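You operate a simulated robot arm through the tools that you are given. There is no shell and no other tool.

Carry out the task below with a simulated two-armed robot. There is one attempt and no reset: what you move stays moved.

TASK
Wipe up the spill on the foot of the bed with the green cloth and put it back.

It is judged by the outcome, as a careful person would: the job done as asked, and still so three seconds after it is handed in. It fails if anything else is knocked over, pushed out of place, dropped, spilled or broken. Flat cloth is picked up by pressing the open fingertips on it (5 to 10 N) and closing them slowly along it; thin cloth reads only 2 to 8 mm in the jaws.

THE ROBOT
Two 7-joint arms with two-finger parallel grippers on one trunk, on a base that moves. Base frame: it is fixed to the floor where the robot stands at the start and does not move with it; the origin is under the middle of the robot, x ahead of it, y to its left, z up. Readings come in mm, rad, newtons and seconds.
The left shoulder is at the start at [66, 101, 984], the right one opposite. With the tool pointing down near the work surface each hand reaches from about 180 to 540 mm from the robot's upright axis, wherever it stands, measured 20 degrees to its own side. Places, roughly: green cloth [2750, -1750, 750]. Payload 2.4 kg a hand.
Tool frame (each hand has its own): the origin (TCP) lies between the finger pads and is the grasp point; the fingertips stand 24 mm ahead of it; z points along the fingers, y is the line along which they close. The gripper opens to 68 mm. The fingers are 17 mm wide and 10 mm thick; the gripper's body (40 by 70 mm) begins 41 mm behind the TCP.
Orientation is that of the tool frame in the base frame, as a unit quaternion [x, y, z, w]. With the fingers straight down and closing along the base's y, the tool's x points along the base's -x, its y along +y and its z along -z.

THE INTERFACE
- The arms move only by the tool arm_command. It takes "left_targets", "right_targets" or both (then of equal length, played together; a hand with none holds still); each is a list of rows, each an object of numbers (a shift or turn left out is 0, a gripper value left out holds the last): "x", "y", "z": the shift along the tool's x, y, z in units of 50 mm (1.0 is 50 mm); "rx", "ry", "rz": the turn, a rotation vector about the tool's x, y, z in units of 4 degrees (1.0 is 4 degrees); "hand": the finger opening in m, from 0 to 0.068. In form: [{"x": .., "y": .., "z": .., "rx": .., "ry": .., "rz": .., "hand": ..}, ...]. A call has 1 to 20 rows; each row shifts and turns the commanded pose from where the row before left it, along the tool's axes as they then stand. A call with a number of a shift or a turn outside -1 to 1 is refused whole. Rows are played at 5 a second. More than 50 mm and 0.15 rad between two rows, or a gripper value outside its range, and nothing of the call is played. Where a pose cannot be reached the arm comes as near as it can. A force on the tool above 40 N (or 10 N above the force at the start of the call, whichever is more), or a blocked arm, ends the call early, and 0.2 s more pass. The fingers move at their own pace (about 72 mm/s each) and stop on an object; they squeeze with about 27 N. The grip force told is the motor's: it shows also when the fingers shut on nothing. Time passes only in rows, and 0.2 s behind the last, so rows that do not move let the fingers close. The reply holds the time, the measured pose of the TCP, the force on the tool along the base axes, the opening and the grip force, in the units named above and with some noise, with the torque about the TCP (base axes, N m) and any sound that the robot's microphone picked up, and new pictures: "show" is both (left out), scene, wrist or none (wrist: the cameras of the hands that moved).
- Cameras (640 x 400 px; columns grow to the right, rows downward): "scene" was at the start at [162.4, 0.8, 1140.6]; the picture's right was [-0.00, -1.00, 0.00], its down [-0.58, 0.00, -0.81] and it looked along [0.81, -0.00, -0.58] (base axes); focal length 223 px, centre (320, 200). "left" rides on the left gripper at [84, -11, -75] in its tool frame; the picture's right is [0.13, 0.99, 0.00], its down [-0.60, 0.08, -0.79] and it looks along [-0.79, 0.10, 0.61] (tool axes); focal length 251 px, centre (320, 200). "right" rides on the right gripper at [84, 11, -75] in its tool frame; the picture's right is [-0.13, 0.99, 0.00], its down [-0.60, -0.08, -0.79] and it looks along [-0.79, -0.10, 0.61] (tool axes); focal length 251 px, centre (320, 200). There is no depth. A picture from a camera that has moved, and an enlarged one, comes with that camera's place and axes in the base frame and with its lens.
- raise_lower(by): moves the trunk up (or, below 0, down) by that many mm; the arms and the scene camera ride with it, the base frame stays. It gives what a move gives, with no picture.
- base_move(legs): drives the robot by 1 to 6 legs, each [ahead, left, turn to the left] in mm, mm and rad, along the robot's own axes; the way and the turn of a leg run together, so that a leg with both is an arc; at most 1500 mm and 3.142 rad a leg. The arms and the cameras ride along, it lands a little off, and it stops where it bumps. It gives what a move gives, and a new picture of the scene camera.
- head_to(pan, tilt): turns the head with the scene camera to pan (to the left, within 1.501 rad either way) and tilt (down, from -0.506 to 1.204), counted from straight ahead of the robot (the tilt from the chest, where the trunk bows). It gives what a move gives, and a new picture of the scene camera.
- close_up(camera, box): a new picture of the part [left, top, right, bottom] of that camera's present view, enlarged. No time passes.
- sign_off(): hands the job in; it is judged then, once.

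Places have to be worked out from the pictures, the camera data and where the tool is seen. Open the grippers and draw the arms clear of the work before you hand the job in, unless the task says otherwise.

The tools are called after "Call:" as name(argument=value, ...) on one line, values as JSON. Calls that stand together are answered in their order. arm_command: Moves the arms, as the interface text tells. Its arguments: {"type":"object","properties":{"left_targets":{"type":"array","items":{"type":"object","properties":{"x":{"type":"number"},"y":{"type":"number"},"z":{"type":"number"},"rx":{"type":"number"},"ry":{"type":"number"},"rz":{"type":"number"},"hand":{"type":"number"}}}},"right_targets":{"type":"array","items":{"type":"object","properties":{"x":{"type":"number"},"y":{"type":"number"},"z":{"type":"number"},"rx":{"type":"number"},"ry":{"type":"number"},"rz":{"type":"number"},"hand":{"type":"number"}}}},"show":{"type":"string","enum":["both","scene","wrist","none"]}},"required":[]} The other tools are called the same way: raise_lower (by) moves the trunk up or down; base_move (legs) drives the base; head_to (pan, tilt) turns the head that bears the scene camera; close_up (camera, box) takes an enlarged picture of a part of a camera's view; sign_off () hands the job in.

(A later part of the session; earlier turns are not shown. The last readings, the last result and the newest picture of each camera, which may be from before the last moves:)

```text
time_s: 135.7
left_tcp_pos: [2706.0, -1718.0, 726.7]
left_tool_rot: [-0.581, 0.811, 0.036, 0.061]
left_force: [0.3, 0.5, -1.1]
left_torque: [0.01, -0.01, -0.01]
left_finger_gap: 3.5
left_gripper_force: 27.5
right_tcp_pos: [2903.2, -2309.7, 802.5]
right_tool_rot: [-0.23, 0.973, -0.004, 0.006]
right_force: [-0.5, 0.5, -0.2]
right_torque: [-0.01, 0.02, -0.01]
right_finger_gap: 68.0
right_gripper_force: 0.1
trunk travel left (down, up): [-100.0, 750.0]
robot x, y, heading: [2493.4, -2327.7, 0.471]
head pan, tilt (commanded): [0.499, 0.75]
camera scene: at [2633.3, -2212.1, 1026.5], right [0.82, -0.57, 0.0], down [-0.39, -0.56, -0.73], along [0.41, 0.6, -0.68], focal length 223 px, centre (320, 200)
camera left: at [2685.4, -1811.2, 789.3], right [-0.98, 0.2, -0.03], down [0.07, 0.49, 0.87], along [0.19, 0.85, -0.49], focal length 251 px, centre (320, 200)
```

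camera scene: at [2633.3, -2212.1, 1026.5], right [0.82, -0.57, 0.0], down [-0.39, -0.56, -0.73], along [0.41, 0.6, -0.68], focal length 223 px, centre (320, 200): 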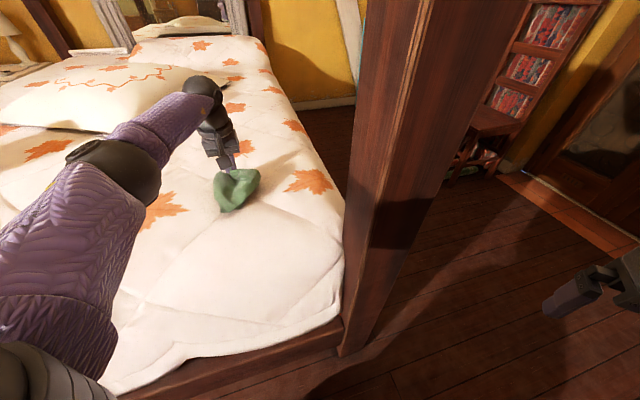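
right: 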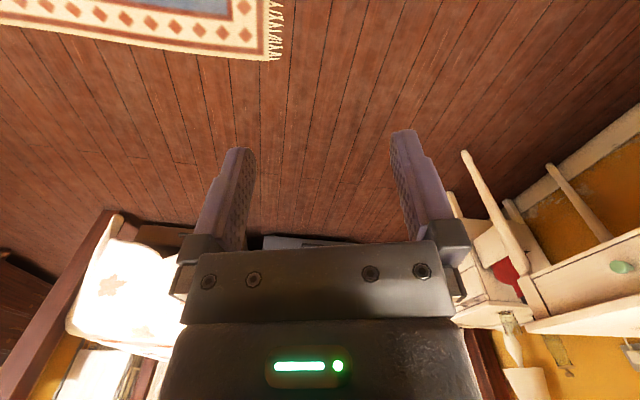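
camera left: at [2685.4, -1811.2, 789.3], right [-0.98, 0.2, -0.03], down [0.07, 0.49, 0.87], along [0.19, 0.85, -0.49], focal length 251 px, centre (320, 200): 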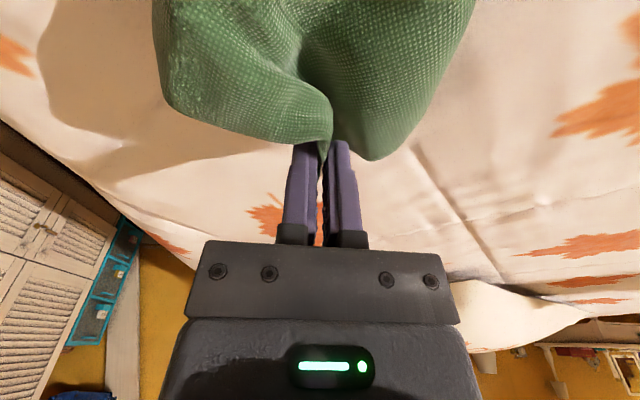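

The cloth lies over its old place but is narrower than before. I lower the fold edge to the bed.

Call:
arm_command(left_targets=[{"z": 0.14}, {"z": 0.1}, {"z": 0.06}, {"z": 0}], show="wrist")

Call:
close_up(camera="scene", box=[160, 130, 320, 230])

```text
time_s: 136.7
left_tcp_pos: [2707.1, -1717.0, 711.4]
left_tool_rot: [-0.582, 0.81, 0.037, 0.061]
left_force: [-0.2, -0.3, 1.3]
left_torque: [0.03, 0.02, 0.01]
left_finger_gap: 3.5
left_gripper_force: 26.9
right_tcp_pos: [2902.2, -2310.1, 801.4]
right_tool_rot: [-0.23, 0.973, -0.004, 0.005]
right_force: [-0.6, 1.0, -0.1]
right_torque: [0.01, -0.02, 0.05]
right_finger_gap: 67.9
right_gripper_force: 0.1
trunk travel left (down, up): [-100.0, 750.0]
robot x, y, heading: [2493.8, -2328.0, 0.472]
head pan, tilt (commanded): [0.499, 0.75]
camera left: at [2685.8, -1809.4, 774.5], right [-0.98, 0.2, -0.03], down [0.07, 0.49, 0.87], along [0.19, 0.85, -0.49], focal length 251 px, centre (320, 200)
```

left: 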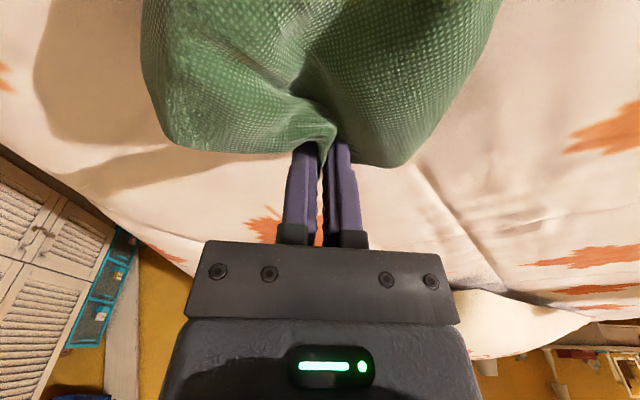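

```text
4.00 times, centred on (240, 180) of scene
camera zoom: at [2633.1, -2212.3, 1026.5], right [0.82, -0.57, 0.0], down [-0.39, -0.56, -0.73], along [0.41, 0.6, -0.68], focal length 891 px, centre (640, 280)
```

zoom: 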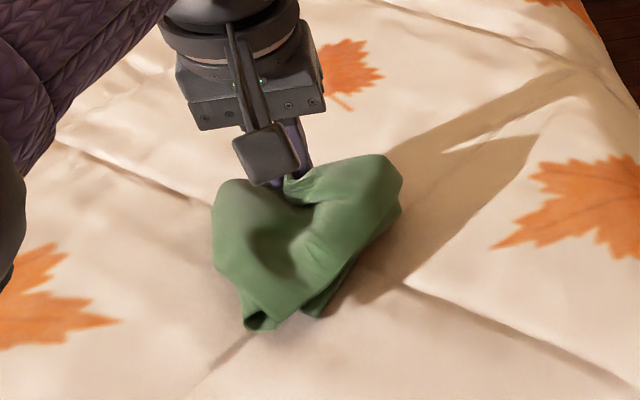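

The cloth is bundled around the fingers. I press lightly and open the fingers slowly so they spread the gathered fold outward.

Call:
arm_command(left_targets=[{"z": 0.06}, {"hand": 0.006}, {"hand": 0.01}, {"hand": 0.015}, {"hand": 0.02}, {"hand": 0.025}, {"hand": 0.03}, {"hand": 0.035}, {"hand": 0.04}, {"hand": 0.045}, {"hand": 0.05}, {"hand": 0.055}, {"hand": 0.06}, {"hand": 0.065}], show="wrist")

Call:
close_up(camera="scene", box=[160, 130, 320, 230])

```text
time_s: 139.7
left_tcp_pos: [2706.3, -1716.6, 709.1]
left_tool_rot: [-0.582, 0.81, 0.036, 0.061]
left_force: [0.2, -0.2, 0.7]
left_torque: [0.01, 0.02, 0.02]
left_finger_gap: 64.8
left_gripper_force: 0.1
right_tcp_pos: [2902.2, -2309.3, 801.5]
right_tool_rot: [-0.229, 0.973, -0.004, 0.006]
right_force: [-0.1, 0.4, 0.2]
right_torque: [0.02, 0.02, 0.0]
right_finger_gap: 68.1
right_gripper_force: 0.0
trunk travel left (down, up): [-100.0, 750.0]
robot x, y, heading: [2492.4, -2329.6, 0.472]
head pan, tilt (commanded): [0.499, 0.75]
camera left: at [2686.1, -1809.1, 771.3], right [-0.98, 0.2, -0.03], down [0.07, 0.49, 0.87], along [0.19, 0.85, -0.49], focal length 251 px, centre (320, 200)
```

left: 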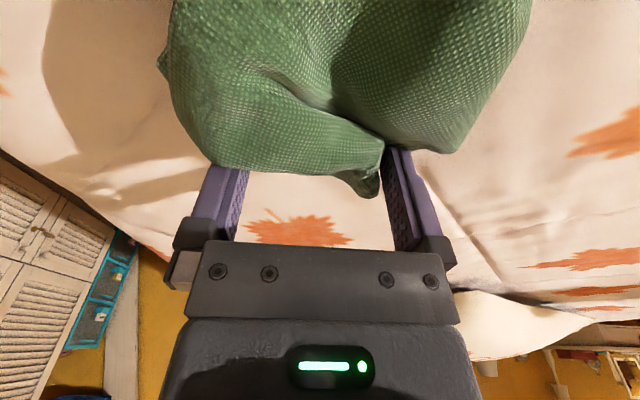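

```text
4.00 times, centred on (240, 180) of scene
camera zoom: at [2633.2, -2212.2, 1026.5], right [0.82, -0.57, 0.0], down [-0.39, -0.56, -0.73], along [0.41, 0.6, -0.68], focal length 891 px, centre (640, 280)
```

zoom: 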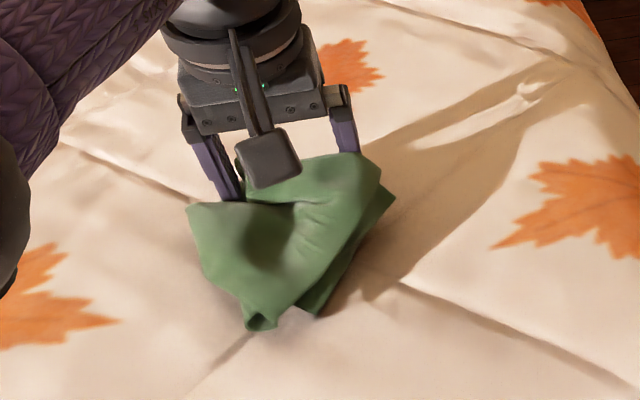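

The fingers are open. I lift clear and look at how the cloth lies.

Call:
arm_command(left_targets=[{"z": -0.2}, {"z": -0.5}, {"z": -0.8}, {"z": -0.8}, {"z": 0}, {"z": 0}], show="both")

Call:
close_up(camera="scene", box=[160, 130, 320, 230])

```text
time_s: 141.1
left_tcp_pos: [2701.2, -1730.7, 824.3]
left_tool_rot: [-0.582, 0.81, 0.036, 0.061]
left_force: [-0.1, 0.1, 0.5]
left_torque: [0.01, 0.04, 0.0]
left_finger_gap: 65.2
left_gripper_force: 0.1
right_tcp_pos: [2902.1, -2310.3, 800.8]
right_tool_rot: [-0.229, 0.973, -0.004, 0.005]
right_force: [0.5, 0.1, 0.0]
right_torque: [0.01, -0.04, 0.0]
right_finger_gap: 68.1
right_gripper_force: 0.1
trunk travel left (down, up): [-100.0, 750.0]
robot x, y, heading: [2491.5, -2329.6, 0.471]
head pan, tilt (commanded): [0.499, 0.75]
camera scene: at [2633.2, -2212.2, 1026.5], right [0.82, -0.57, 0.0], down [-0.39, -0.56, -0.73], along [0.41, 0.6, -0.68], focal length 223 px, centre (320, 200)
camera left: at [2680.1, -1823.8, 886.4], right [-0.98, 0.2, -0.03], down [0.07, 0.49, 0.87], along [0.19, 0.85, -0.49], focal length 251 px, centre (320, 200)
```

scene: 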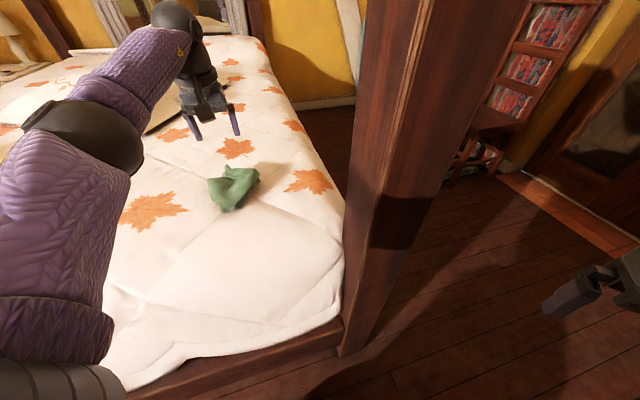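
left: 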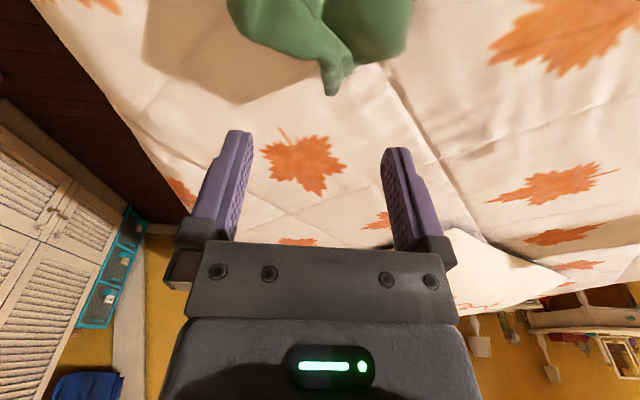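

```text
4.00 times, centred on (240, 180) of scene
camera zoom: at [2633.2, -2212.2, 1026.5], right [0.82, -0.57, 0.0], down [-0.39, -0.56, -0.73], along [0.41, 0.6, -0.68], focal length 891 px, centre (640, 280)
```

zoom: 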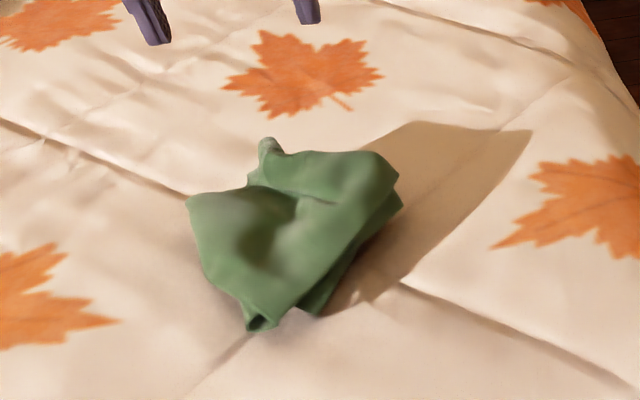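

The spill is wiped and the cloth is back in its place, with its center near [2690, -1779], but it lies crumpled. I'll tidy it: with nearly closed fingers I press on the middle of the bundle and spread it open. First I move over the middle.

Call:
arm_command(left_targets=[{"x": 0.6, "y": -0.05, "z": -0.08, "hand": 0.012}, {"x": 0.6, "y": -0.05, "z": -0.08}, {"z": 0.5}, {"z": 0.5}, {"z": 0.4}, {"z": 0}], show="both")

```text
time_s: 142.5
left_tcp_pos: [2690.5, -1781.3, 754.5]
left_tool_rot: [-0.582, 0.81, 0.036, 0.06]
left_force: [-0.1, -0.2, 0.4]
left_torque: [0.02, 0.0, 0.0]
left_finger_gap: 11.9
left_gripper_force: 0.0
right_tcp_pos: [2902.0, -2310.2, 801.3]
right_tool_rot: [-0.231, 0.973, -0.005, 0.006]
right_force: [-0.1, 0.4, 0.9]
right_torque: [-0.02, 0.01, 0.0]
right_finger_gap: 68.0
right_gripper_force: 0.0
trunk travel left (down, up): [-100.0, 750.0]
robot x, y, heading: [2493.1, -2329.1, 0.472]
head pan, tilt (commanded): [0.499, 0.75]
camera scene: at [2633.2, -2212.1, 1026.5], right [0.82, -0.57, 0.0], down [-0.39, -0.56, -0.73], along [0.41, 0.6, -0.68], focal length 223 px, centre (320, 200)
camera left: at [2668.7, -1874.0, 816.0], right [-0.98, 0.2, -0.03], down [0.07, 0.49, 0.87], along [0.19, 0.85, -0.49], focal length 251 px, centre (320, 200)
```

scene: 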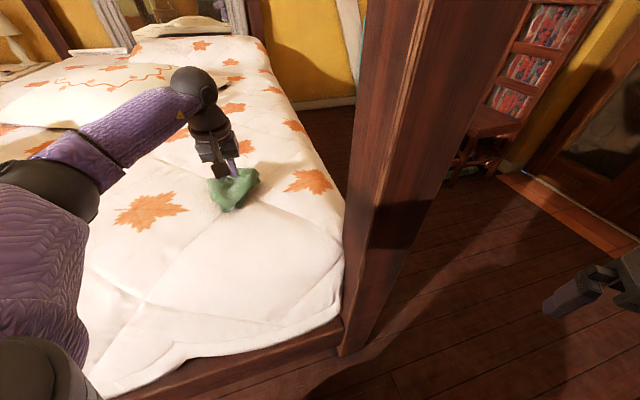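
left: 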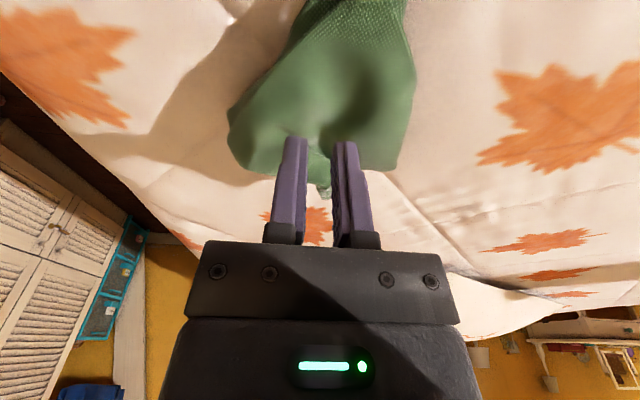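

I'm over the middle of the bundle. I press down on it gently and feel for the force.

Call:
arm_command(left_targets=[{"z": 0.3}, {"z": 0.25}, {"z": 0.15}, {"z": 0.1}, {"z": 0.08}, {"z": 0}], show="wrist")

```text
time_s: 143.9
left_tcp_pos: [2691.3, -1776.0, 709.4]
left_tool_rot: [-0.582, 0.81, 0.036, 0.06]
left_force: [-0.9, -0.9, 4.2]
left_torque: [-0.05, 0.0, 0.01]
left_finger_gap: 11.7
left_gripper_force: 0.1
right_tcp_pos: [2903.0, -2309.3, 802.2]
right_tool_rot: [-0.23, 0.973, -0.003, 0.005]
right_force: [-0.3, -0.2, -0.6]
right_torque: [-0.04, 0.02, -0.01]
right_finger_gap: 68.0
right_gripper_force: 0.0
trunk travel left (down, up): [-100.0, 750.0]
robot x, y, heading: [2494.7, -2322.5, 0.472]
head pan, tilt (commanded): [0.499, 0.75]
camera left: at [2671.6, -1868.3, 771.9], right [-0.98, 0.2, -0.03], down [0.07, 0.49, 0.87], along [0.19, 0.85, -0.49], focal length 251 px, centre (320, 200)
```

left: 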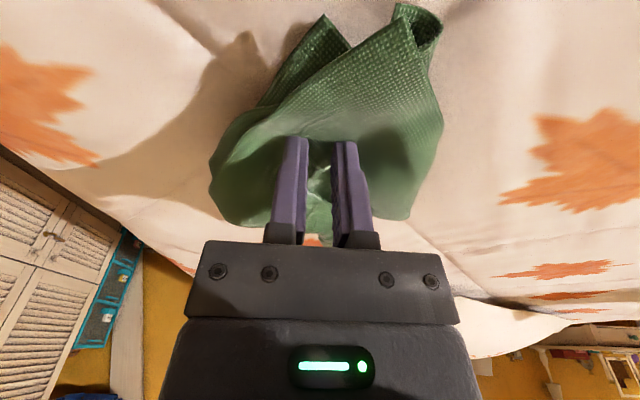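

Contact at 4 N. I press slightly more and spread the fingers slowly to pull the bundle apart sideways.

Call:
arm_command(left_targets=[{"z": 0.05}, {"hand": 0.016}, {"hand": 0.021}, {"hand": 0.026}, {"hand": 0.031}, {"hand": 0.036}, {"hand": 0.041}, {"hand": 0.046}, {"hand": 0.051}, {"hand": 0.056}, {"hand": 0.061}, {"hand": 0.068}, {"z": 0}], show="wrist")

Call:
close_up(camera="scene", box=[160, 130, 320, 230])

```text
time_s: 146.7
left_tcp_pos: [2693.9, -1777.1, 707.9]
left_tool_rot: [-0.582, 0.81, 0.038, 0.063]
left_force: [10.3, -3.2, 23.3]
left_torque: [0.13, 0.5, 0.01]
left_finger_gap: 58.5
left_gripper_force: 0.0
right_tcp_pos: [2903.5, -2311.1, 801.0]
right_tool_rot: [-0.231, 0.973, -0.003, 0.005]
right_force: [-0.6, 0.4, -0.6]
right_torque: [0.0, 0.03, 0.0]
right_finger_gap: 68.0
right_gripper_force: 0.0
trunk travel left (down, up): [-100.0, 750.0]
robot x, y, heading: [2494.1, -2326.6, 0.472]
head pan, tilt (commanded): [0.499, 0.75]
camera left: at [2672.3, -1869.4, 770.8], right [-0.98, 0.2, -0.03], down [0.07, 0.49, 0.87], along [0.19, 0.85, -0.49], focal length 251 px, centre (320, 200)
```

left: 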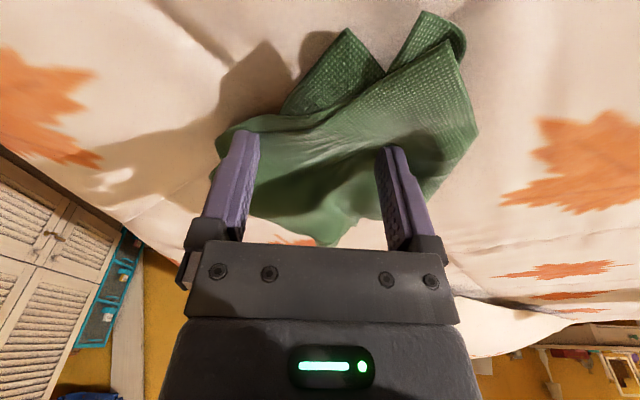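

```text
4.00 times, centred on (240, 180) of scene
camera zoom: at [2633.6, -2214.3, 1026.8], right [0.82, -0.57, 0.0], down [-0.39, -0.56, -0.73], along [0.41, 0.6, -0.68], focal length 891 px, centre (640, 280)
```

zoom: 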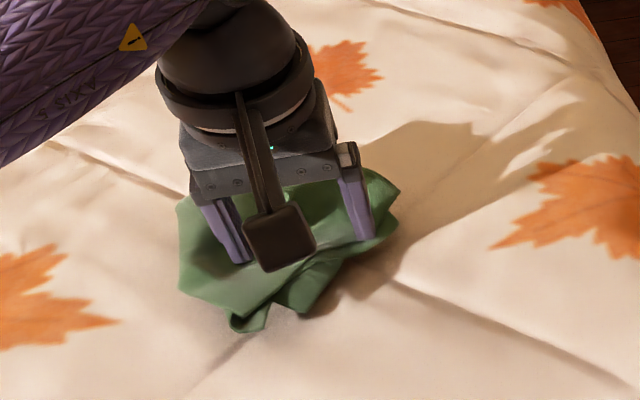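

The spread worked: the bundle is flatter and wider. I lift, close the fingers, move over the left wing and press there, so I can draw it outward.

Call:
arm_command(left_targets=[{"z": -0.3}, {"z": -0.4, "hand": 0.0}, {"y": 0.45, "x": 0.2, "z": -0.03}, {"y": 0.45, "x": 0.2, "z": -0.03}, {"z": 0.4}, {"z": 0.25}, {"z": 0}], show="wrist")

Call:
close_up(camera="scene", box=[160, 130, 320, 230])

```text
time_s: 148.3
left_tcp_pos: [2643.2, -1780.4, 708.8]
left_tool_rot: [-0.582, 0.81, 0.035, 0.062]
left_force: [-0.2, 0.0, 0.4]
left_torque: [0.0, 0.03, 0.02]
left_finger_gap: 0.0
left_gripper_force: 23.5
right_tcp_pos: [2902.8, -2310.4, 801.3]
right_tool_rot: [-0.23, 0.973, -0.004, 0.005]
right_force: [0.1, 0.3, -0.7]
right_torque: [-0.02, 0.01, 0.0]
right_finger_gap: 68.1
right_gripper_force: 0.0
trunk travel left (down, up): [-100.0, 750.0]
robot x, y, heading: [2494.0, -2329.8, 0.469]
head pan, tilt (commanded): [0.499, 0.75]
camera left: at [2622.5, -1872.6, 771.9], right [-0.98, 0.2, -0.03], down [0.07, 0.49, 0.87], along [0.19, 0.85, -0.49], focal length 251 px, centre (320, 200)
```

left: 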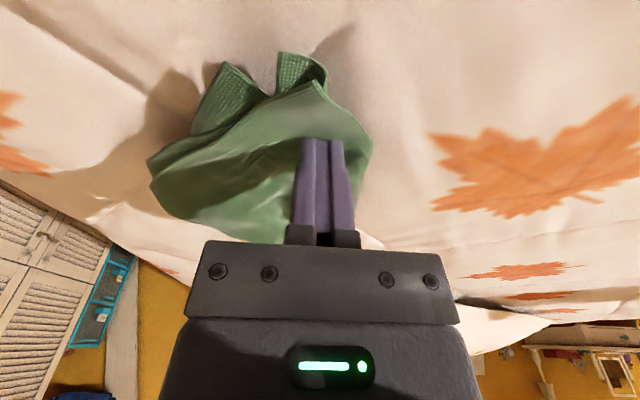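

```text
4.00 times, centred on (240, 180) of scene
camera zoom: at [2633.2, -2212.2, 1026.5], right [0.82, -0.57, 0.0], down [-0.39, -0.56, -0.73], along [0.41, 0.6, -0.68], focal length 891 px, centre (640, 280)
```

zoom: 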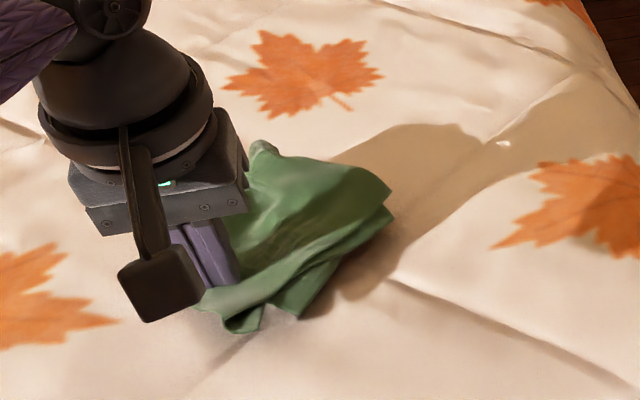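

The tips are over the left wing. I press a few millimeters and drag it outward to the left.

Call:
arm_command(left_targets=[{"z": 0.07}, {"y": 0.2}, {"y": 0.25}, {"y": 0.25}, {"y": 0.25}, {"z": 0}], show="wrist")

Call:
close_up(camera="scene", box=[160, 130, 320, 230])

```text
time_s: 149.7
left_tcp_pos: [2598.8, -1766.1, 707.0]
left_tool_rot: [-0.582, 0.81, 0.036, 0.062]
left_force: [4.5, -1.7, 10.9]
left_torque: [-0.09, -0.07, 0.01]
left_finger_gap: 0.0
left_gripper_force: 23.7
right_tcp_pos: [2902.5, -2310.3, 801.8]
right_tool_rot: [-0.23, 0.973, -0.004, 0.005]
right_force: [-0.2, -0.3, -0.6]
right_torque: [0.02, -0.04, 0.01]
right_finger_gap: 67.9
right_gripper_force: 0.0
trunk travel left (down, up): [-100.0, 750.0]
robot x, y, heading: [2490.3, -2328.6, 0.468]
head pan, tilt (commanded): [0.499, 0.75]
camera left: at [2577.6, -1858.0, 768.5], right [-0.98, 0.2, -0.03], down [0.07, 0.49, 0.87], along [0.19, 0.85, -0.49], focal length 251 px, centre (320, 200)
```

left: 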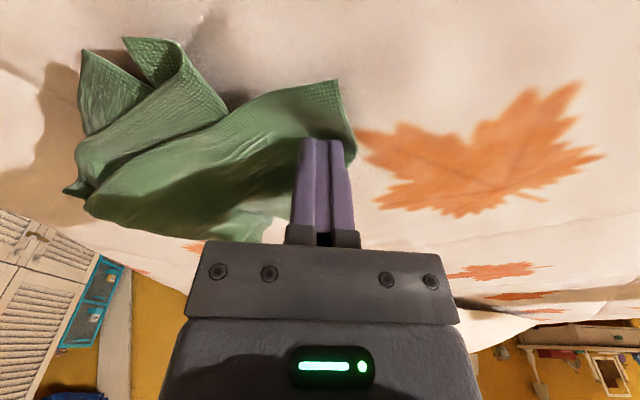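

```text
4.00 times, centred on (240, 180) of scene
camera zoom: at [2633.4, -2213.1, 1026.6], right [0.82, -0.57, 0.0], down [-0.39, -0.56, -0.73], along [0.41, 0.6, -0.68], focal length 891 px, centre (640, 280)
```

zoom: 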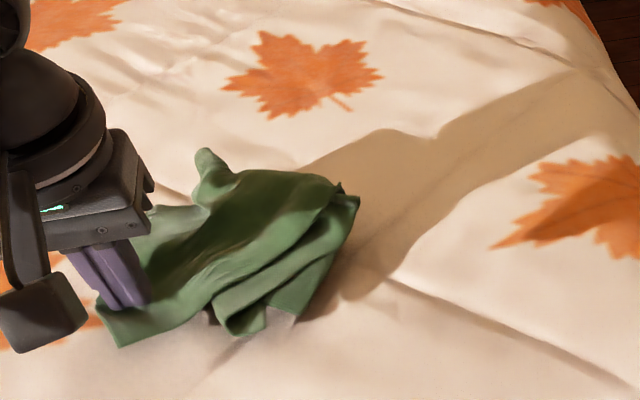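

Dragging works well: the left wing is drawn out. Now I do the same on the right: I lift, move over the right part and lower.

Call:
arm_command(left_targets=[{"z": -0.4}, {"z": -0.5}, {"y": -0.8}, {"y": -0.8}, {"y": -0.78, "x": -0.39, "z": 0.056}, {"z": 0.4}, {"z": 0.25}, {"z": 0}], show="both")

Call:
close_up(camera="scene", box=[160, 130, 320, 230])

```text
time_s: 151.5
left_tcp_pos: [2716.1, -1786.8, 717.6]
left_tool_rot: [-0.582, 0.81, 0.036, 0.06]
left_force: [0.0, -0.5, 0.4]
left_torque: [0.01, -0.01, -0.01]
left_finger_gap: 0.2
left_gripper_force: 23.8
right_tcp_pos: [2902.8, -2310.8, 801.5]
right_tool_rot: [-0.231, 0.973, -0.004, 0.006]
right_force: [-0.3, -0.1, 0.4]
right_torque: [-0.01, 0.02, 0.0]
right_finger_gap: 68.2
right_gripper_force: 0.1
trunk travel left (down, up): [-100.0, 750.0]
robot x, y, heading: [2489.1, -2329.9, 0.473]
head pan, tilt (commanded): [0.499, 0.75]
camera scene: at [2633.2, -2212.2, 1026.5], right [0.82, -0.57, 0.0], down [-0.39, -0.56, -0.73], along [0.41, 0.6, -0.68], focal length 223 px, centre (320, 200)
camera left: at [2695.2, -1878.6, 781.1], right [-0.98, 0.2, -0.03], down [0.07, 0.49, 0.87], along [0.19, 0.85, -0.49], focal length 251 px, centre (320, 200)
```

scene: 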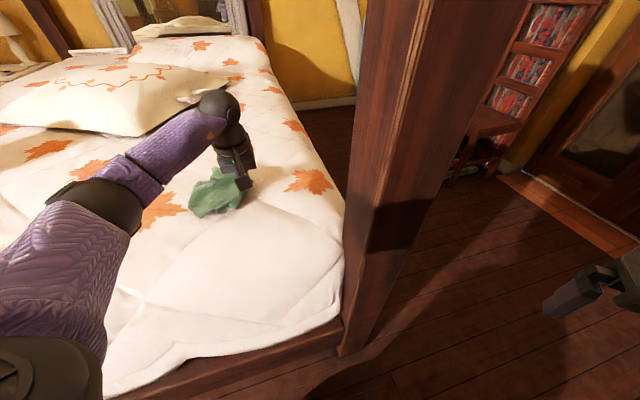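
left: 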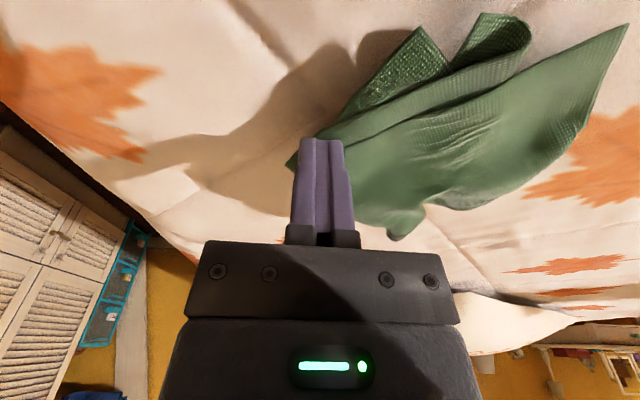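

```text
4.00 times, centred on (240, 180) of scene
camera zoom: at [2633.2, -2212.2, 1026.5], right [0.82, -0.57, 0.0], down [-0.39, -0.56, -0.73], along [0.41, 0.6, -0.68], focal length 891 px, centre (640, 280)
```

zoom: 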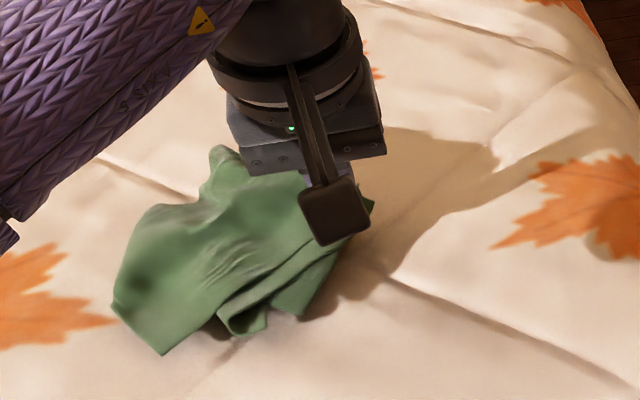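

The tips are just at the cloth's right edge. I shift 25 mm back onto it, press, and drag it to the right.

Call:
arm_command(left_targets=[{"z": -0.3}, {"y": 0.5, "x": 0.2, "z": -0.028}, {"z": 0.35}, {"z": 0.15}, {"z": 0.08}, {"z": 0}], show="wrist")

```text
time_s: 152.9
left_tcp_pos: [2691.1, -1786.7, 708.3]
left_tool_rot: [-0.582, 0.809, 0.037, 0.065]
left_force: [-1.4, -2.1, 32.8]
left_torque: [-0.16, 0.04, -0.01]
left_finger_gap: 0.0
left_gripper_force: 23.6
right_tcp_pos: [2901.2, -2311.8, 803.0]
right_tool_rot: [-0.23, 0.973, -0.003, 0.006]
right_force: [0.7, -0.7, 0.4]
right_torque: [0.03, 0.01, 0.0]
right_finger_gap: 67.9
right_gripper_force: 0.0
trunk travel left (down, up): [-100.0, 750.0]
robot x, y, heading: [2489.8, -2325.7, 0.47]
head pan, tilt (commanded): [0.499, 0.75]
camera left: at [2669.1, -1879.7, 769.7], right [-0.98, 0.2, -0.03], down [0.07, 0.48, 0.87], along [0.19, 0.85, -0.49], focal length 251 px, centre (320, 200)
```

left: 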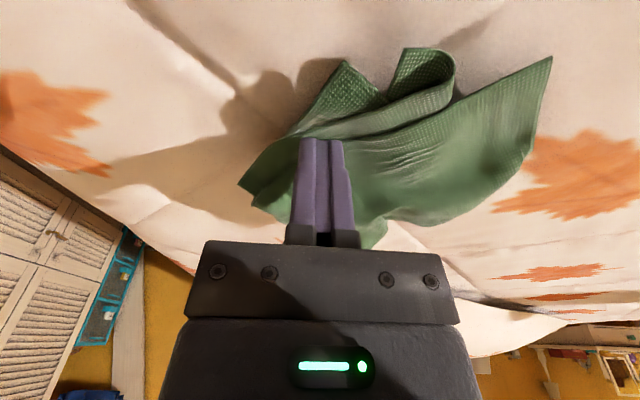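

The press is too strong at 33 N; I ease off about 2.5 mm and then drag to the right.

Call:
arm_command(left_targets=[{"z": -0.05}, {"y": -0.2}, {"y": -0.25}, {"y": -0.25}, {"y": -0.25}, {"y": -0.25}, {"y": -0.2}, {"z": 0}], show="wrist")

Call:
close_up(camera="scene", box=[160, 130, 320, 230])

```text
time_s: 154.7
left_tcp_pos: [2757.3, -1808.4, 707.9]
left_tool_rot: [-0.581, 0.811, 0.036, 0.062]
left_force: [-3.2, 0.2, 6.3]
left_torque: [-0.04, 0.07, 0.04]
left_finger_gap: 0.1
left_gripper_force: 23.2
right_tcp_pos: [2902.1, -2311.7, 802.2]
right_tool_rot: [-0.23, 0.973, -0.003, 0.005]
right_force: [0.3, -0.1, 0.3]
right_torque: [-0.03, -0.01, 0.01]
right_finger_gap: 68.0
right_gripper_force: 0.0
trunk travel left (down, up): [-100.0, 750.0]
robot x, y, heading: [2494.3, -2327.6, 0.471]
head pan, tilt (commanded): [0.499, 0.75]
camera left: at [2736.3, -1901.7, 771.0], right [-0.98, 0.2, -0.03], down [0.07, 0.49, 0.87], along [0.19, 0.85, -0.49], focal length 251 px, centre (320, 200)
```

left: 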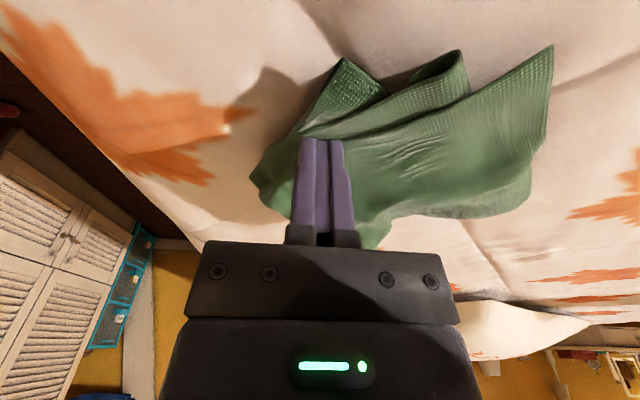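

```text
4.00 times, centred on (240, 180) of scene
camera zoom: at [2632.9, -2212.7, 1026.6], right [0.82, -0.57, 0.0], down [-0.39, -0.56, -0.73], along [0.41, 0.6, -0.68], focal length 891 px, centre (640, 280)
```

zoom: 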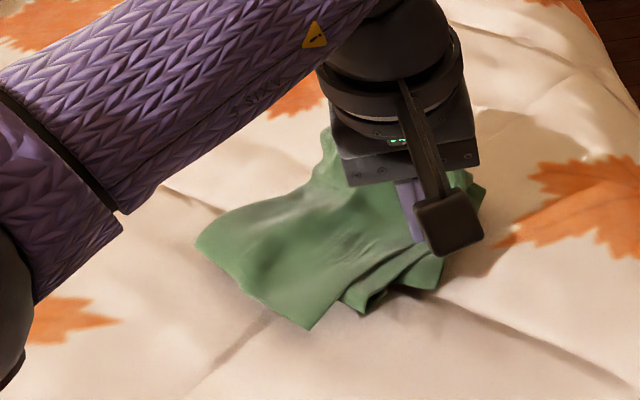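

That drag slid the whole cloth about 65 mm to the right instead of unfolding it. The finger-spreading motion opens pleats better, so I reposition with the fingers 20 mm apart over the pleats and lower gently.

Call:
arm_command(left_targets=[{"z": -0.3}, {"z": -0.2, "hand": 0.02}, {"y": 0.45, "x": 0.1, "z": -0.014}, {"z": 0.3}, {"z": 0.14}, {"z": 0}], show="wrist")

```text
time_s: 156.1
left_tcp_pos: [2733.4, -1805.9, 710.9]
left_tool_rot: [-0.582, 0.81, 0.036, 0.062]
left_force: [-0.1, 0.1, -0.5]
left_torque: [0.0, 0.0, 0.01]
left_finger_gap: 20.0
left_gripper_force: 0.1
right_tcp_pos: [2902.5, -2310.4, 802.2]
right_tool_rot: [-0.23, 0.973, -0.004, 0.006]
right_force: [0.8, -0.1, 0.8]
right_torque: [-0.05, 0.02, 0.01]
right_finger_gap: 68.2
right_gripper_force: 0.1
trunk travel left (down, up): [-100.0, 750.0]
robot x, y, heading: [2496.3, -2329.0, 0.473]
head pan, tilt (commanded): [0.499, 0.75]
camera left: at [2713.2, -1898.7, 773.4], right [-0.98, 0.2, -0.03], down [0.07, 0.49, 0.87], along [0.19, 0.85, -0.49], focal length 251 px, centre (320, 200)
```

left: 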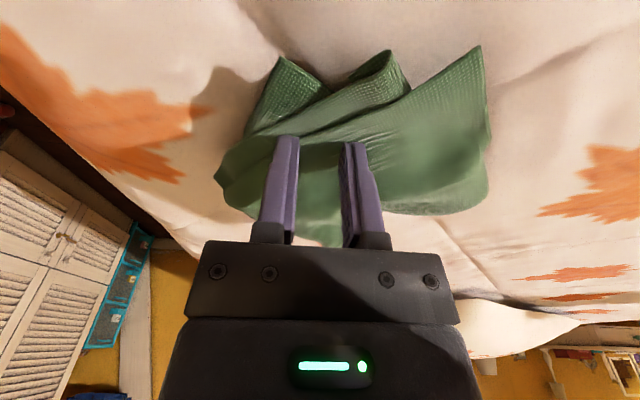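

The fingers straddle the pleats. I press lightly and open slowly.

Call:
arm_command(left_targets=[{"z": 0.07}, {"hand": 0.025}, {"hand": 0.03}, {"hand": 0.035}, {"hand": 0.04}, {"hand": 0.045}, {"hand": 0.05}, {"hand": 0.055}, {"hand": 0.06}, {"hand": 0.065}, {"z": 0}], show="wrist")

Call:
close_up(camera="scene", box=[160, 130, 320, 230])

```text
time_s: 158.5
left_tcp_pos: [2735.4, -1806.0, 708.9]
left_tool_rot: [-0.581, 0.81, 0.036, 0.062]
left_force: [5.2, -1.3, 11.3]
left_torque: [0.03, 0.23, 0.01]
left_finger_gap: 60.4
left_gripper_force: 0.0
right_tcp_pos: [2903.0, -2309.7, 801.2]
right_tool_rot: [-0.231, 0.973, -0.004, 0.006]
right_force: [-0.1, -0.4, 0.1]
right_torque: [-0.03, -0.02, -0.02]
right_finger_gap: 68.2
right_gripper_force: 0.1
trunk travel left (down, up): [-100.0, 750.0]
robot x, y, heading: [2496.2, -2330.2, 0.474]
head pan, tilt (commanded): [0.499, 0.75]
camera left: at [2713.9, -1899.1, 770.7], right [-0.98, 0.2, -0.03], down [0.07, 0.49, 0.87], along [0.19, 0.85, -0.49], focal length 251 px, centre (320, 200)
```

left: 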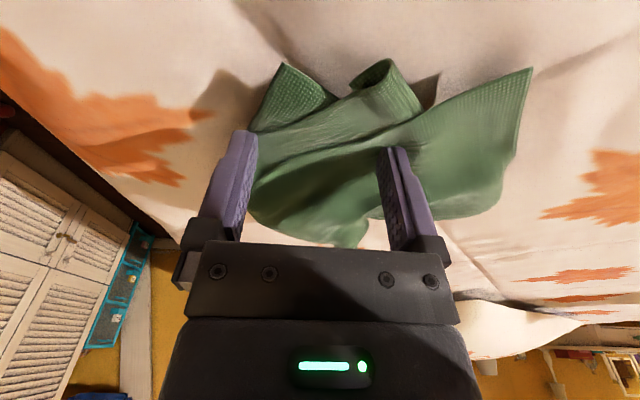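

```text
4.00 times, centred on (240, 180) of scene
camera zoom: at [2633.4, -2213.1, 1026.6], right [0.82, -0.57, 0.0], down [-0.39, -0.56, -0.73], along [0.41, 0.6, -0.68], focal length 891 px, centre (640, 280)
```

zoom: 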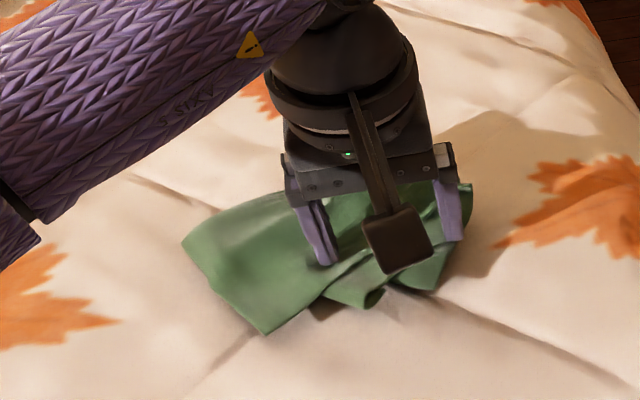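

The pleats opened further. One near corner is still rolled up; I lift, move back toward the near edge, and place the fingers around that roll.

Call:
arm_command(left_targets=[{"z": -0.4}, {"z": -0.2, "hand": 0.01}, {"y": 0.3, "x": 0.38, "z": -0.053}, {"y": 0.3, "x": 0.38, "z": -0.053}, {"z": 0.35}, {"z": 0.15}, {"z": 0}], show="both")

Call:
close_up(camera="scene", box=[160, 130, 320, 230])

```text
time_s: 160.1
left_tcp_pos: [2693.4, -1834.0, 711.7]
left_tool_rot: [-0.581, 0.81, 0.037, 0.061]
left_force: [0.6, 0.3, -0.2]
left_torque: [0.02, -0.01, -0.02]
left_finger_gap: 10.2
left_gripper_force: 0.1
right_tcp_pos: [2902.7, -2309.5, 802.2]
right_tool_rot: [-0.23, 0.973, -0.004, 0.006]
right_force: [0.1, 1.2, -0.3]
right_torque: [-0.02, 0.02, 0.0]
right_finger_gap: 67.7
right_gripper_force: 0.1
trunk travel left (down, up): [-100.0, 750.0]
robot x, y, heading: [2491.7, -2331.0, 0.473]
head pan, tilt (commanded): [0.499, 0.75]
camera scene: at [2633.2, -2212.2, 1026.5], right [0.82, -0.57, 0.0], down [-0.39, -0.56, -0.73], along [0.41, 0.6, -0.68], focal length 223 px, centre (320, 200)
camera left: at [2672.1, -1925.7, 774.0], right [-0.98, 0.2, -0.03], down [0.07, 0.49, 0.87], along [0.19, 0.85, -0.49], focal length 251 px, centre (320, 200)
```

scene: 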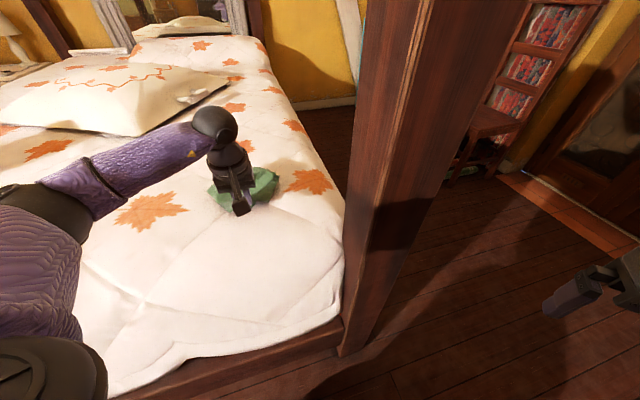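
left: 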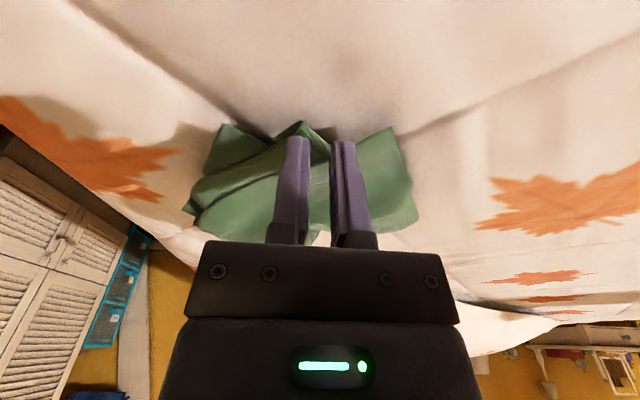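

```text
4.00 times, centred on (240, 180) of scene
camera zoom: at [2633.2, -2212.2, 1026.5], right [0.82, -0.57, 0.0], down [-0.39, -0.56, -0.73], along [0.41, 0.6, -0.68], focal length 891 px, centre (640, 280)
```

zoom: 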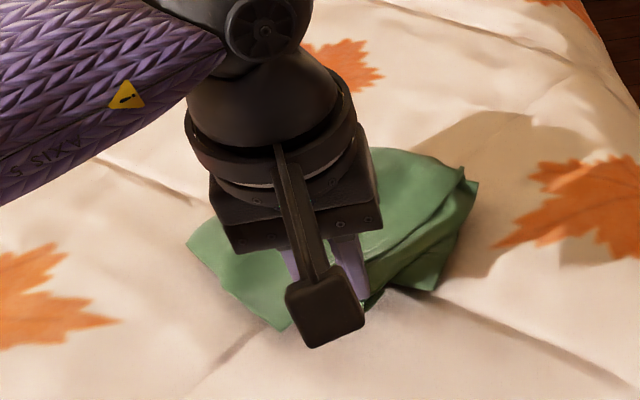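

One finger is on the roll and the other on the flat part. I press lightly and open.

Call:
arm_command(left_targets=[{"z": 0.09}, {"hand": 0.015}, {"hand": 0.02}, {"hand": 0.025}, {"hand": 0.03}, {"hand": 0.035}, {"hand": 0.04}, {"hand": 0.045}, {"hand": 0.05}, {"hand": 0.055}, {"hand": 0.06}, {"z": 0}], show="wrist")

Call:
arm_command(left_targets=[{"z": -0.4}, {"z": -0.8}, {"z": -0.8}, {"x": 0.4, "z": -0.6}, {"z": 0}], show="both")

Call:
close_up(camera="scene", box=[160, 130, 320, 230])

```text
time_s: 162.7
left_tcp_pos: [2693.1, -1832.4, 706.7]
left_tool_rot: [-0.581, 0.811, 0.037, 0.06]
left_force: [-0.1, 0.0, -0.2]
left_torque: [0.01, -0.02, -0.01]
left_finger_gap: 60.1
left_gripper_force: 0.2
right_tcp_pos: [2901.5, -2309.4, 800.5]
right_tool_rot: [-0.23, 0.973, -0.004, 0.005]
right_force: [-0.2, -0.8, 0.2]
right_torque: [0.0, -0.01, -0.02]
right_finger_gap: 67.9
right_gripper_force: 0.0
trunk travel left (down, up): [-100.0, 750.0]
robot x, y, heading: [2493.2, -2331.5, 0.469]
head pan, tilt (commanded): [0.499, 0.75]
camera left: at [2672.4, -1924.9, 769.7], right [-0.98, 0.2, -0.03], down [0.07, 0.49, 0.87], along [0.19, 0.85, -0.49], focal length 251 px, centre (320, 200)
```

left: 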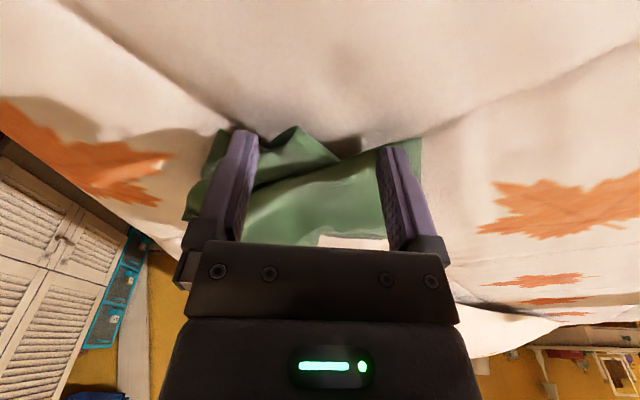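

```text
time_s: 163.9
left_tcp_pos: [2679.0, -1868.7, 833.7]
left_tool_rot: [-0.581, 0.81, 0.036, 0.061]
left_force: [0.2, -0.2, 0.4]
left_torque: [-0.01, 0.0, 0.0]
left_finger_gap: 60.2
left_gripper_force: 0.0
right_tcp_pos: [2902.4, -2309.5, 800.8]
right_tool_rot: [-0.23, 0.973, -0.004, 0.005]
right_force: [-0.7, 0.5, -0.5]
right_torque: [-0.01, -0.01, 0.0]
right_finger_gap: 68.1
right_gripper_force: 0.2
trunk travel left (down, up): [-100.0, 750.0]
robot x, y, heading: [2490.6, -2325.8, 0.474]
head pan, tilt (commanded): [0.499, 0.75]
camera scene: at [2633.2, -2212.2, 1026.5], right [0.82, -0.57, 0.0], down [-0.39, -0.56, -0.73], along [0.41, 0.6, -0.68], focal length 223 px, centre (320, 200)
camera left: at [2658.7, -1961.1, 895.9], right [-0.98, 0.2, -0.03], down [0.07, 0.49, 0.87], along [0.19, 0.85, -0.49], focal length 251 px, centre (320, 200)
```

scene: 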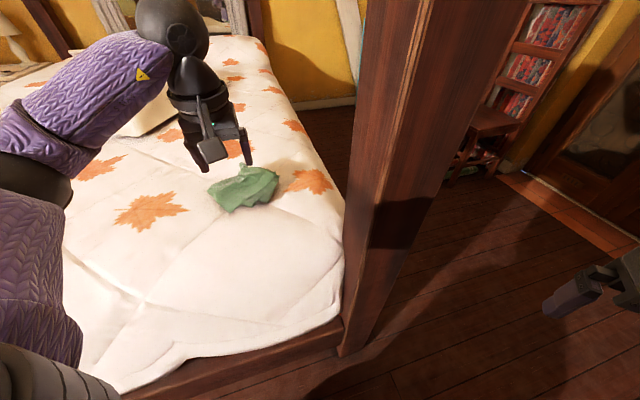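
left: 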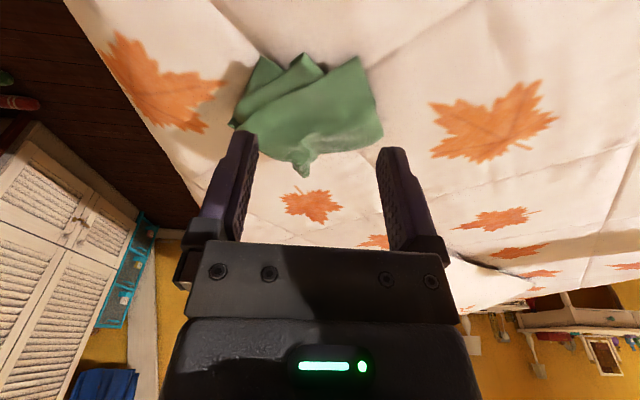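

```text
4.00 times, centred on (240, 180) of scene
camera zoom: at [2633.2, -2212.2, 1026.5], right [0.82, -0.57, 0.0], down [-0.39, -0.56, -0.73], along [0.41, 0.6, -0.68], focal length 891 px, centre (640, 280)
```

zoom: 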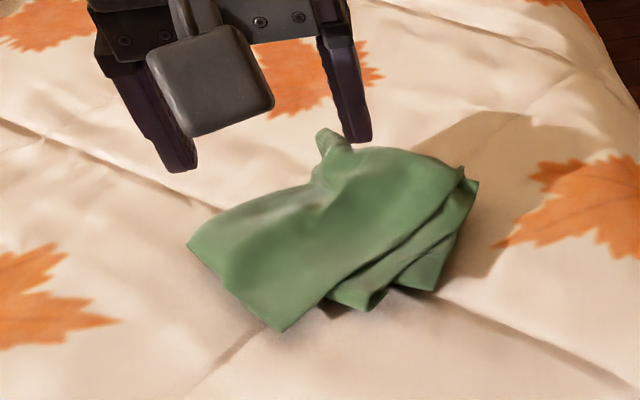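

The cloth is now quite tidy, with its two layers folded and only a couple of pleats, but it sits about 37 mm right of its old place. I press on its left part to draw it to the left, which should also open the pleats. First I move over it.

Call:
arm_command(left_targets=[{"x": -0.66, "y": 0.45, "z": 0.09, "hand": 0.0}, {"x": -0.66, "y": 0.45, "z": 0.09}, {"z": 0.7}, {"z": 0.7}, {"z": 0.5}, {"z": 0.3}, {"z": 0.1}, {"z": 0}], show="wrist")

```text
time_s: 165.7
left_tcp_pos: [2665.4, -1775.8, 718.8]
left_tool_rot: [-0.582, 0.81, 0.036, 0.061]
left_force: [-1.2, 0.1, -0.8]
left_torque: [-0.01, -0.03, 0.03]
left_finger_gap: 0.0
left_gripper_force: 23.8
right_tcp_pos: [2902.5, -2310.5, 802.4]
right_tool_rot: [-0.23, 0.973, -0.004, 0.005]
right_force: [-0.3, -0.4, -0.3]
right_torque: [0.03, -0.01, 0.01]
right_finger_gap: 68.2
right_gripper_force: 0.0
trunk travel left (down, up): [-100.0, 750.0]
robot x, y, heading: [2494.2, -2326.1, 0.47]
head pan, tilt (commanded): [0.499, 0.75]
camera left: at [2644.5, -1868.2, 781.6], right [-0.98, 0.2, -0.03], down [0.07, 0.49, 0.87], along [0.19, 0.85, -0.49], focal length 251 px, centre (320, 200)
```

left: 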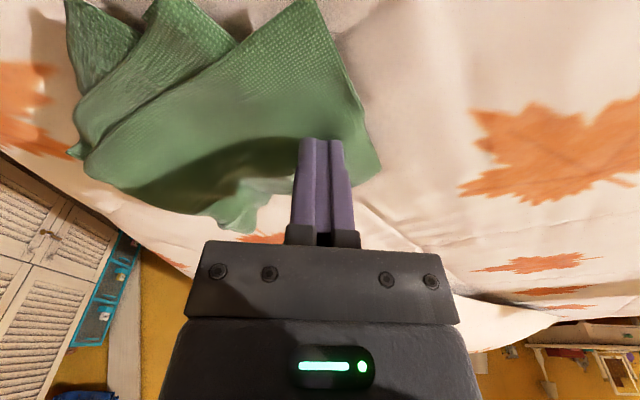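

The tips are above the left part. I lower to contact and then drag left about 60 mm and slightly inward.

Call:
arm_command(left_targets=[{"z": 0.14}, {"z": 0.08}, {"z": 0.03}, {"z": 0}], show="none")

```text
time_s: 166.7
left_tcp_pos: [2665.1, -1775.5, 706.2]
left_tool_rot: [-0.582, 0.81, 0.037, 0.061]
left_force: [0.1, -0.2, 1.3]
left_torque: [0.03, -0.02, 0.03]
left_finger_gap: 0.1
left_gripper_force: 23.4
right_tcp_pos: [2901.3, -2309.6, 802.0]
right_tool_rot: [-0.23, 0.973, -0.004, 0.007]
right_force: [-0.2, 0.9, -0.6]
right_torque: [0.0, -0.04, -0.01]
right_finger_gap: 67.8
right_gripper_force: 0.1
trunk travel left (down, up): [-100.0, 750.0]
robot x, y, heading: [2490.2, -2331.8, 0.471]
head pan, tilt (commanded): [0.499, 0.75]
```

Contact is just beginning at 1.3 N. I press about 1 mm more and drag left.

Call:
arm_command(left_targets=[{"z": 0.03}, {"y": 0.2}, {"y": 0.25, "x": -0.06, "z": 0.008}, {"y": 0.25, "x": -0.06, "z": 0.008}, {"y": 0.25, "x": -0.06, "z": 0.008}, {"y": 0.25}, {"z": 0}], show="wrist")

Call:
close_up(camera="scene", box=[160, 130, 320, 230])

```text
time_s: 168.3
left_tcp_pos: [2612.9, -1747.6, 706.6]
left_tool_rot: [-0.581, 0.811, 0.036, 0.062]
left_force: [7.9, -1.0, 18.3]
left_torque: [-0.06, -0.09, 0.04]
left_finger_gap: 0.0
left_gripper_force: 23.5
right_tcp_pos: [2902.9, -2311.2, 801.0]
right_tool_rot: [-0.23, 0.973, -0.004, 0.004]
right_force: [0.4, -0.6, -0.1]
right_torque: [0.01, -0.04, 0.0]
right_finger_gap: 68.2
right_gripper_force: 0.0
trunk travel left (down, up): [-100.0, 750.0]
robot x, y, heading: [2494.0, -2330.6, 0.472]
head pan, tilt (commanded): [0.499, 0.75]
camera left: at [2591.3, -1839.9, 768.3], right [-0.98, 0.2, -0.03], down [0.07, 0.49, 0.87], along [0.19, 0.85, -0.49], focal length 251 px, centre (320, 200)
```

left: 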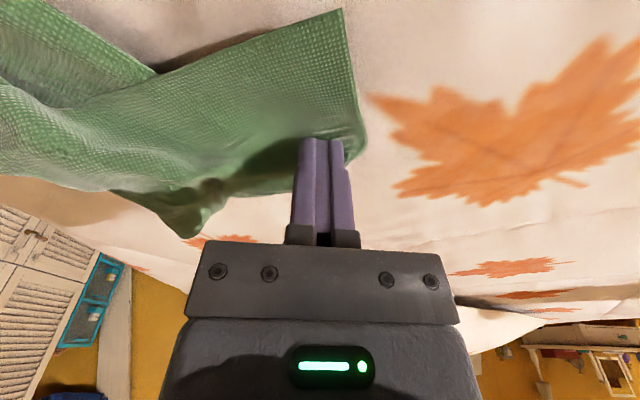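

```text
4.00 times, centred on (240, 180) of scene
camera zoom: at [2633.6, -2213.6, 1026.7], right [0.82, -0.57, 0.0], down [-0.39, -0.56, -0.73], along [0.41, 0.6, -0.68], focal length 891 px, centre (640, 280)
```

zoom: 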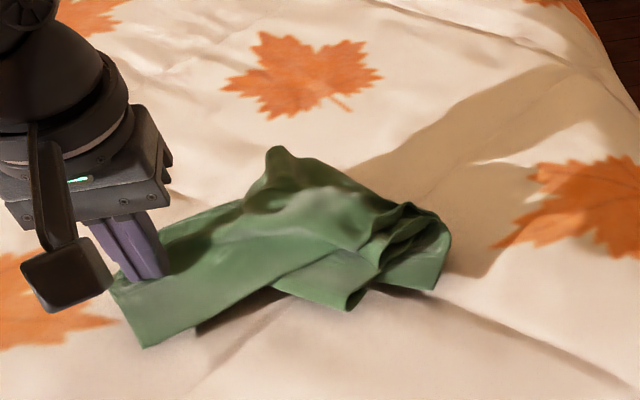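

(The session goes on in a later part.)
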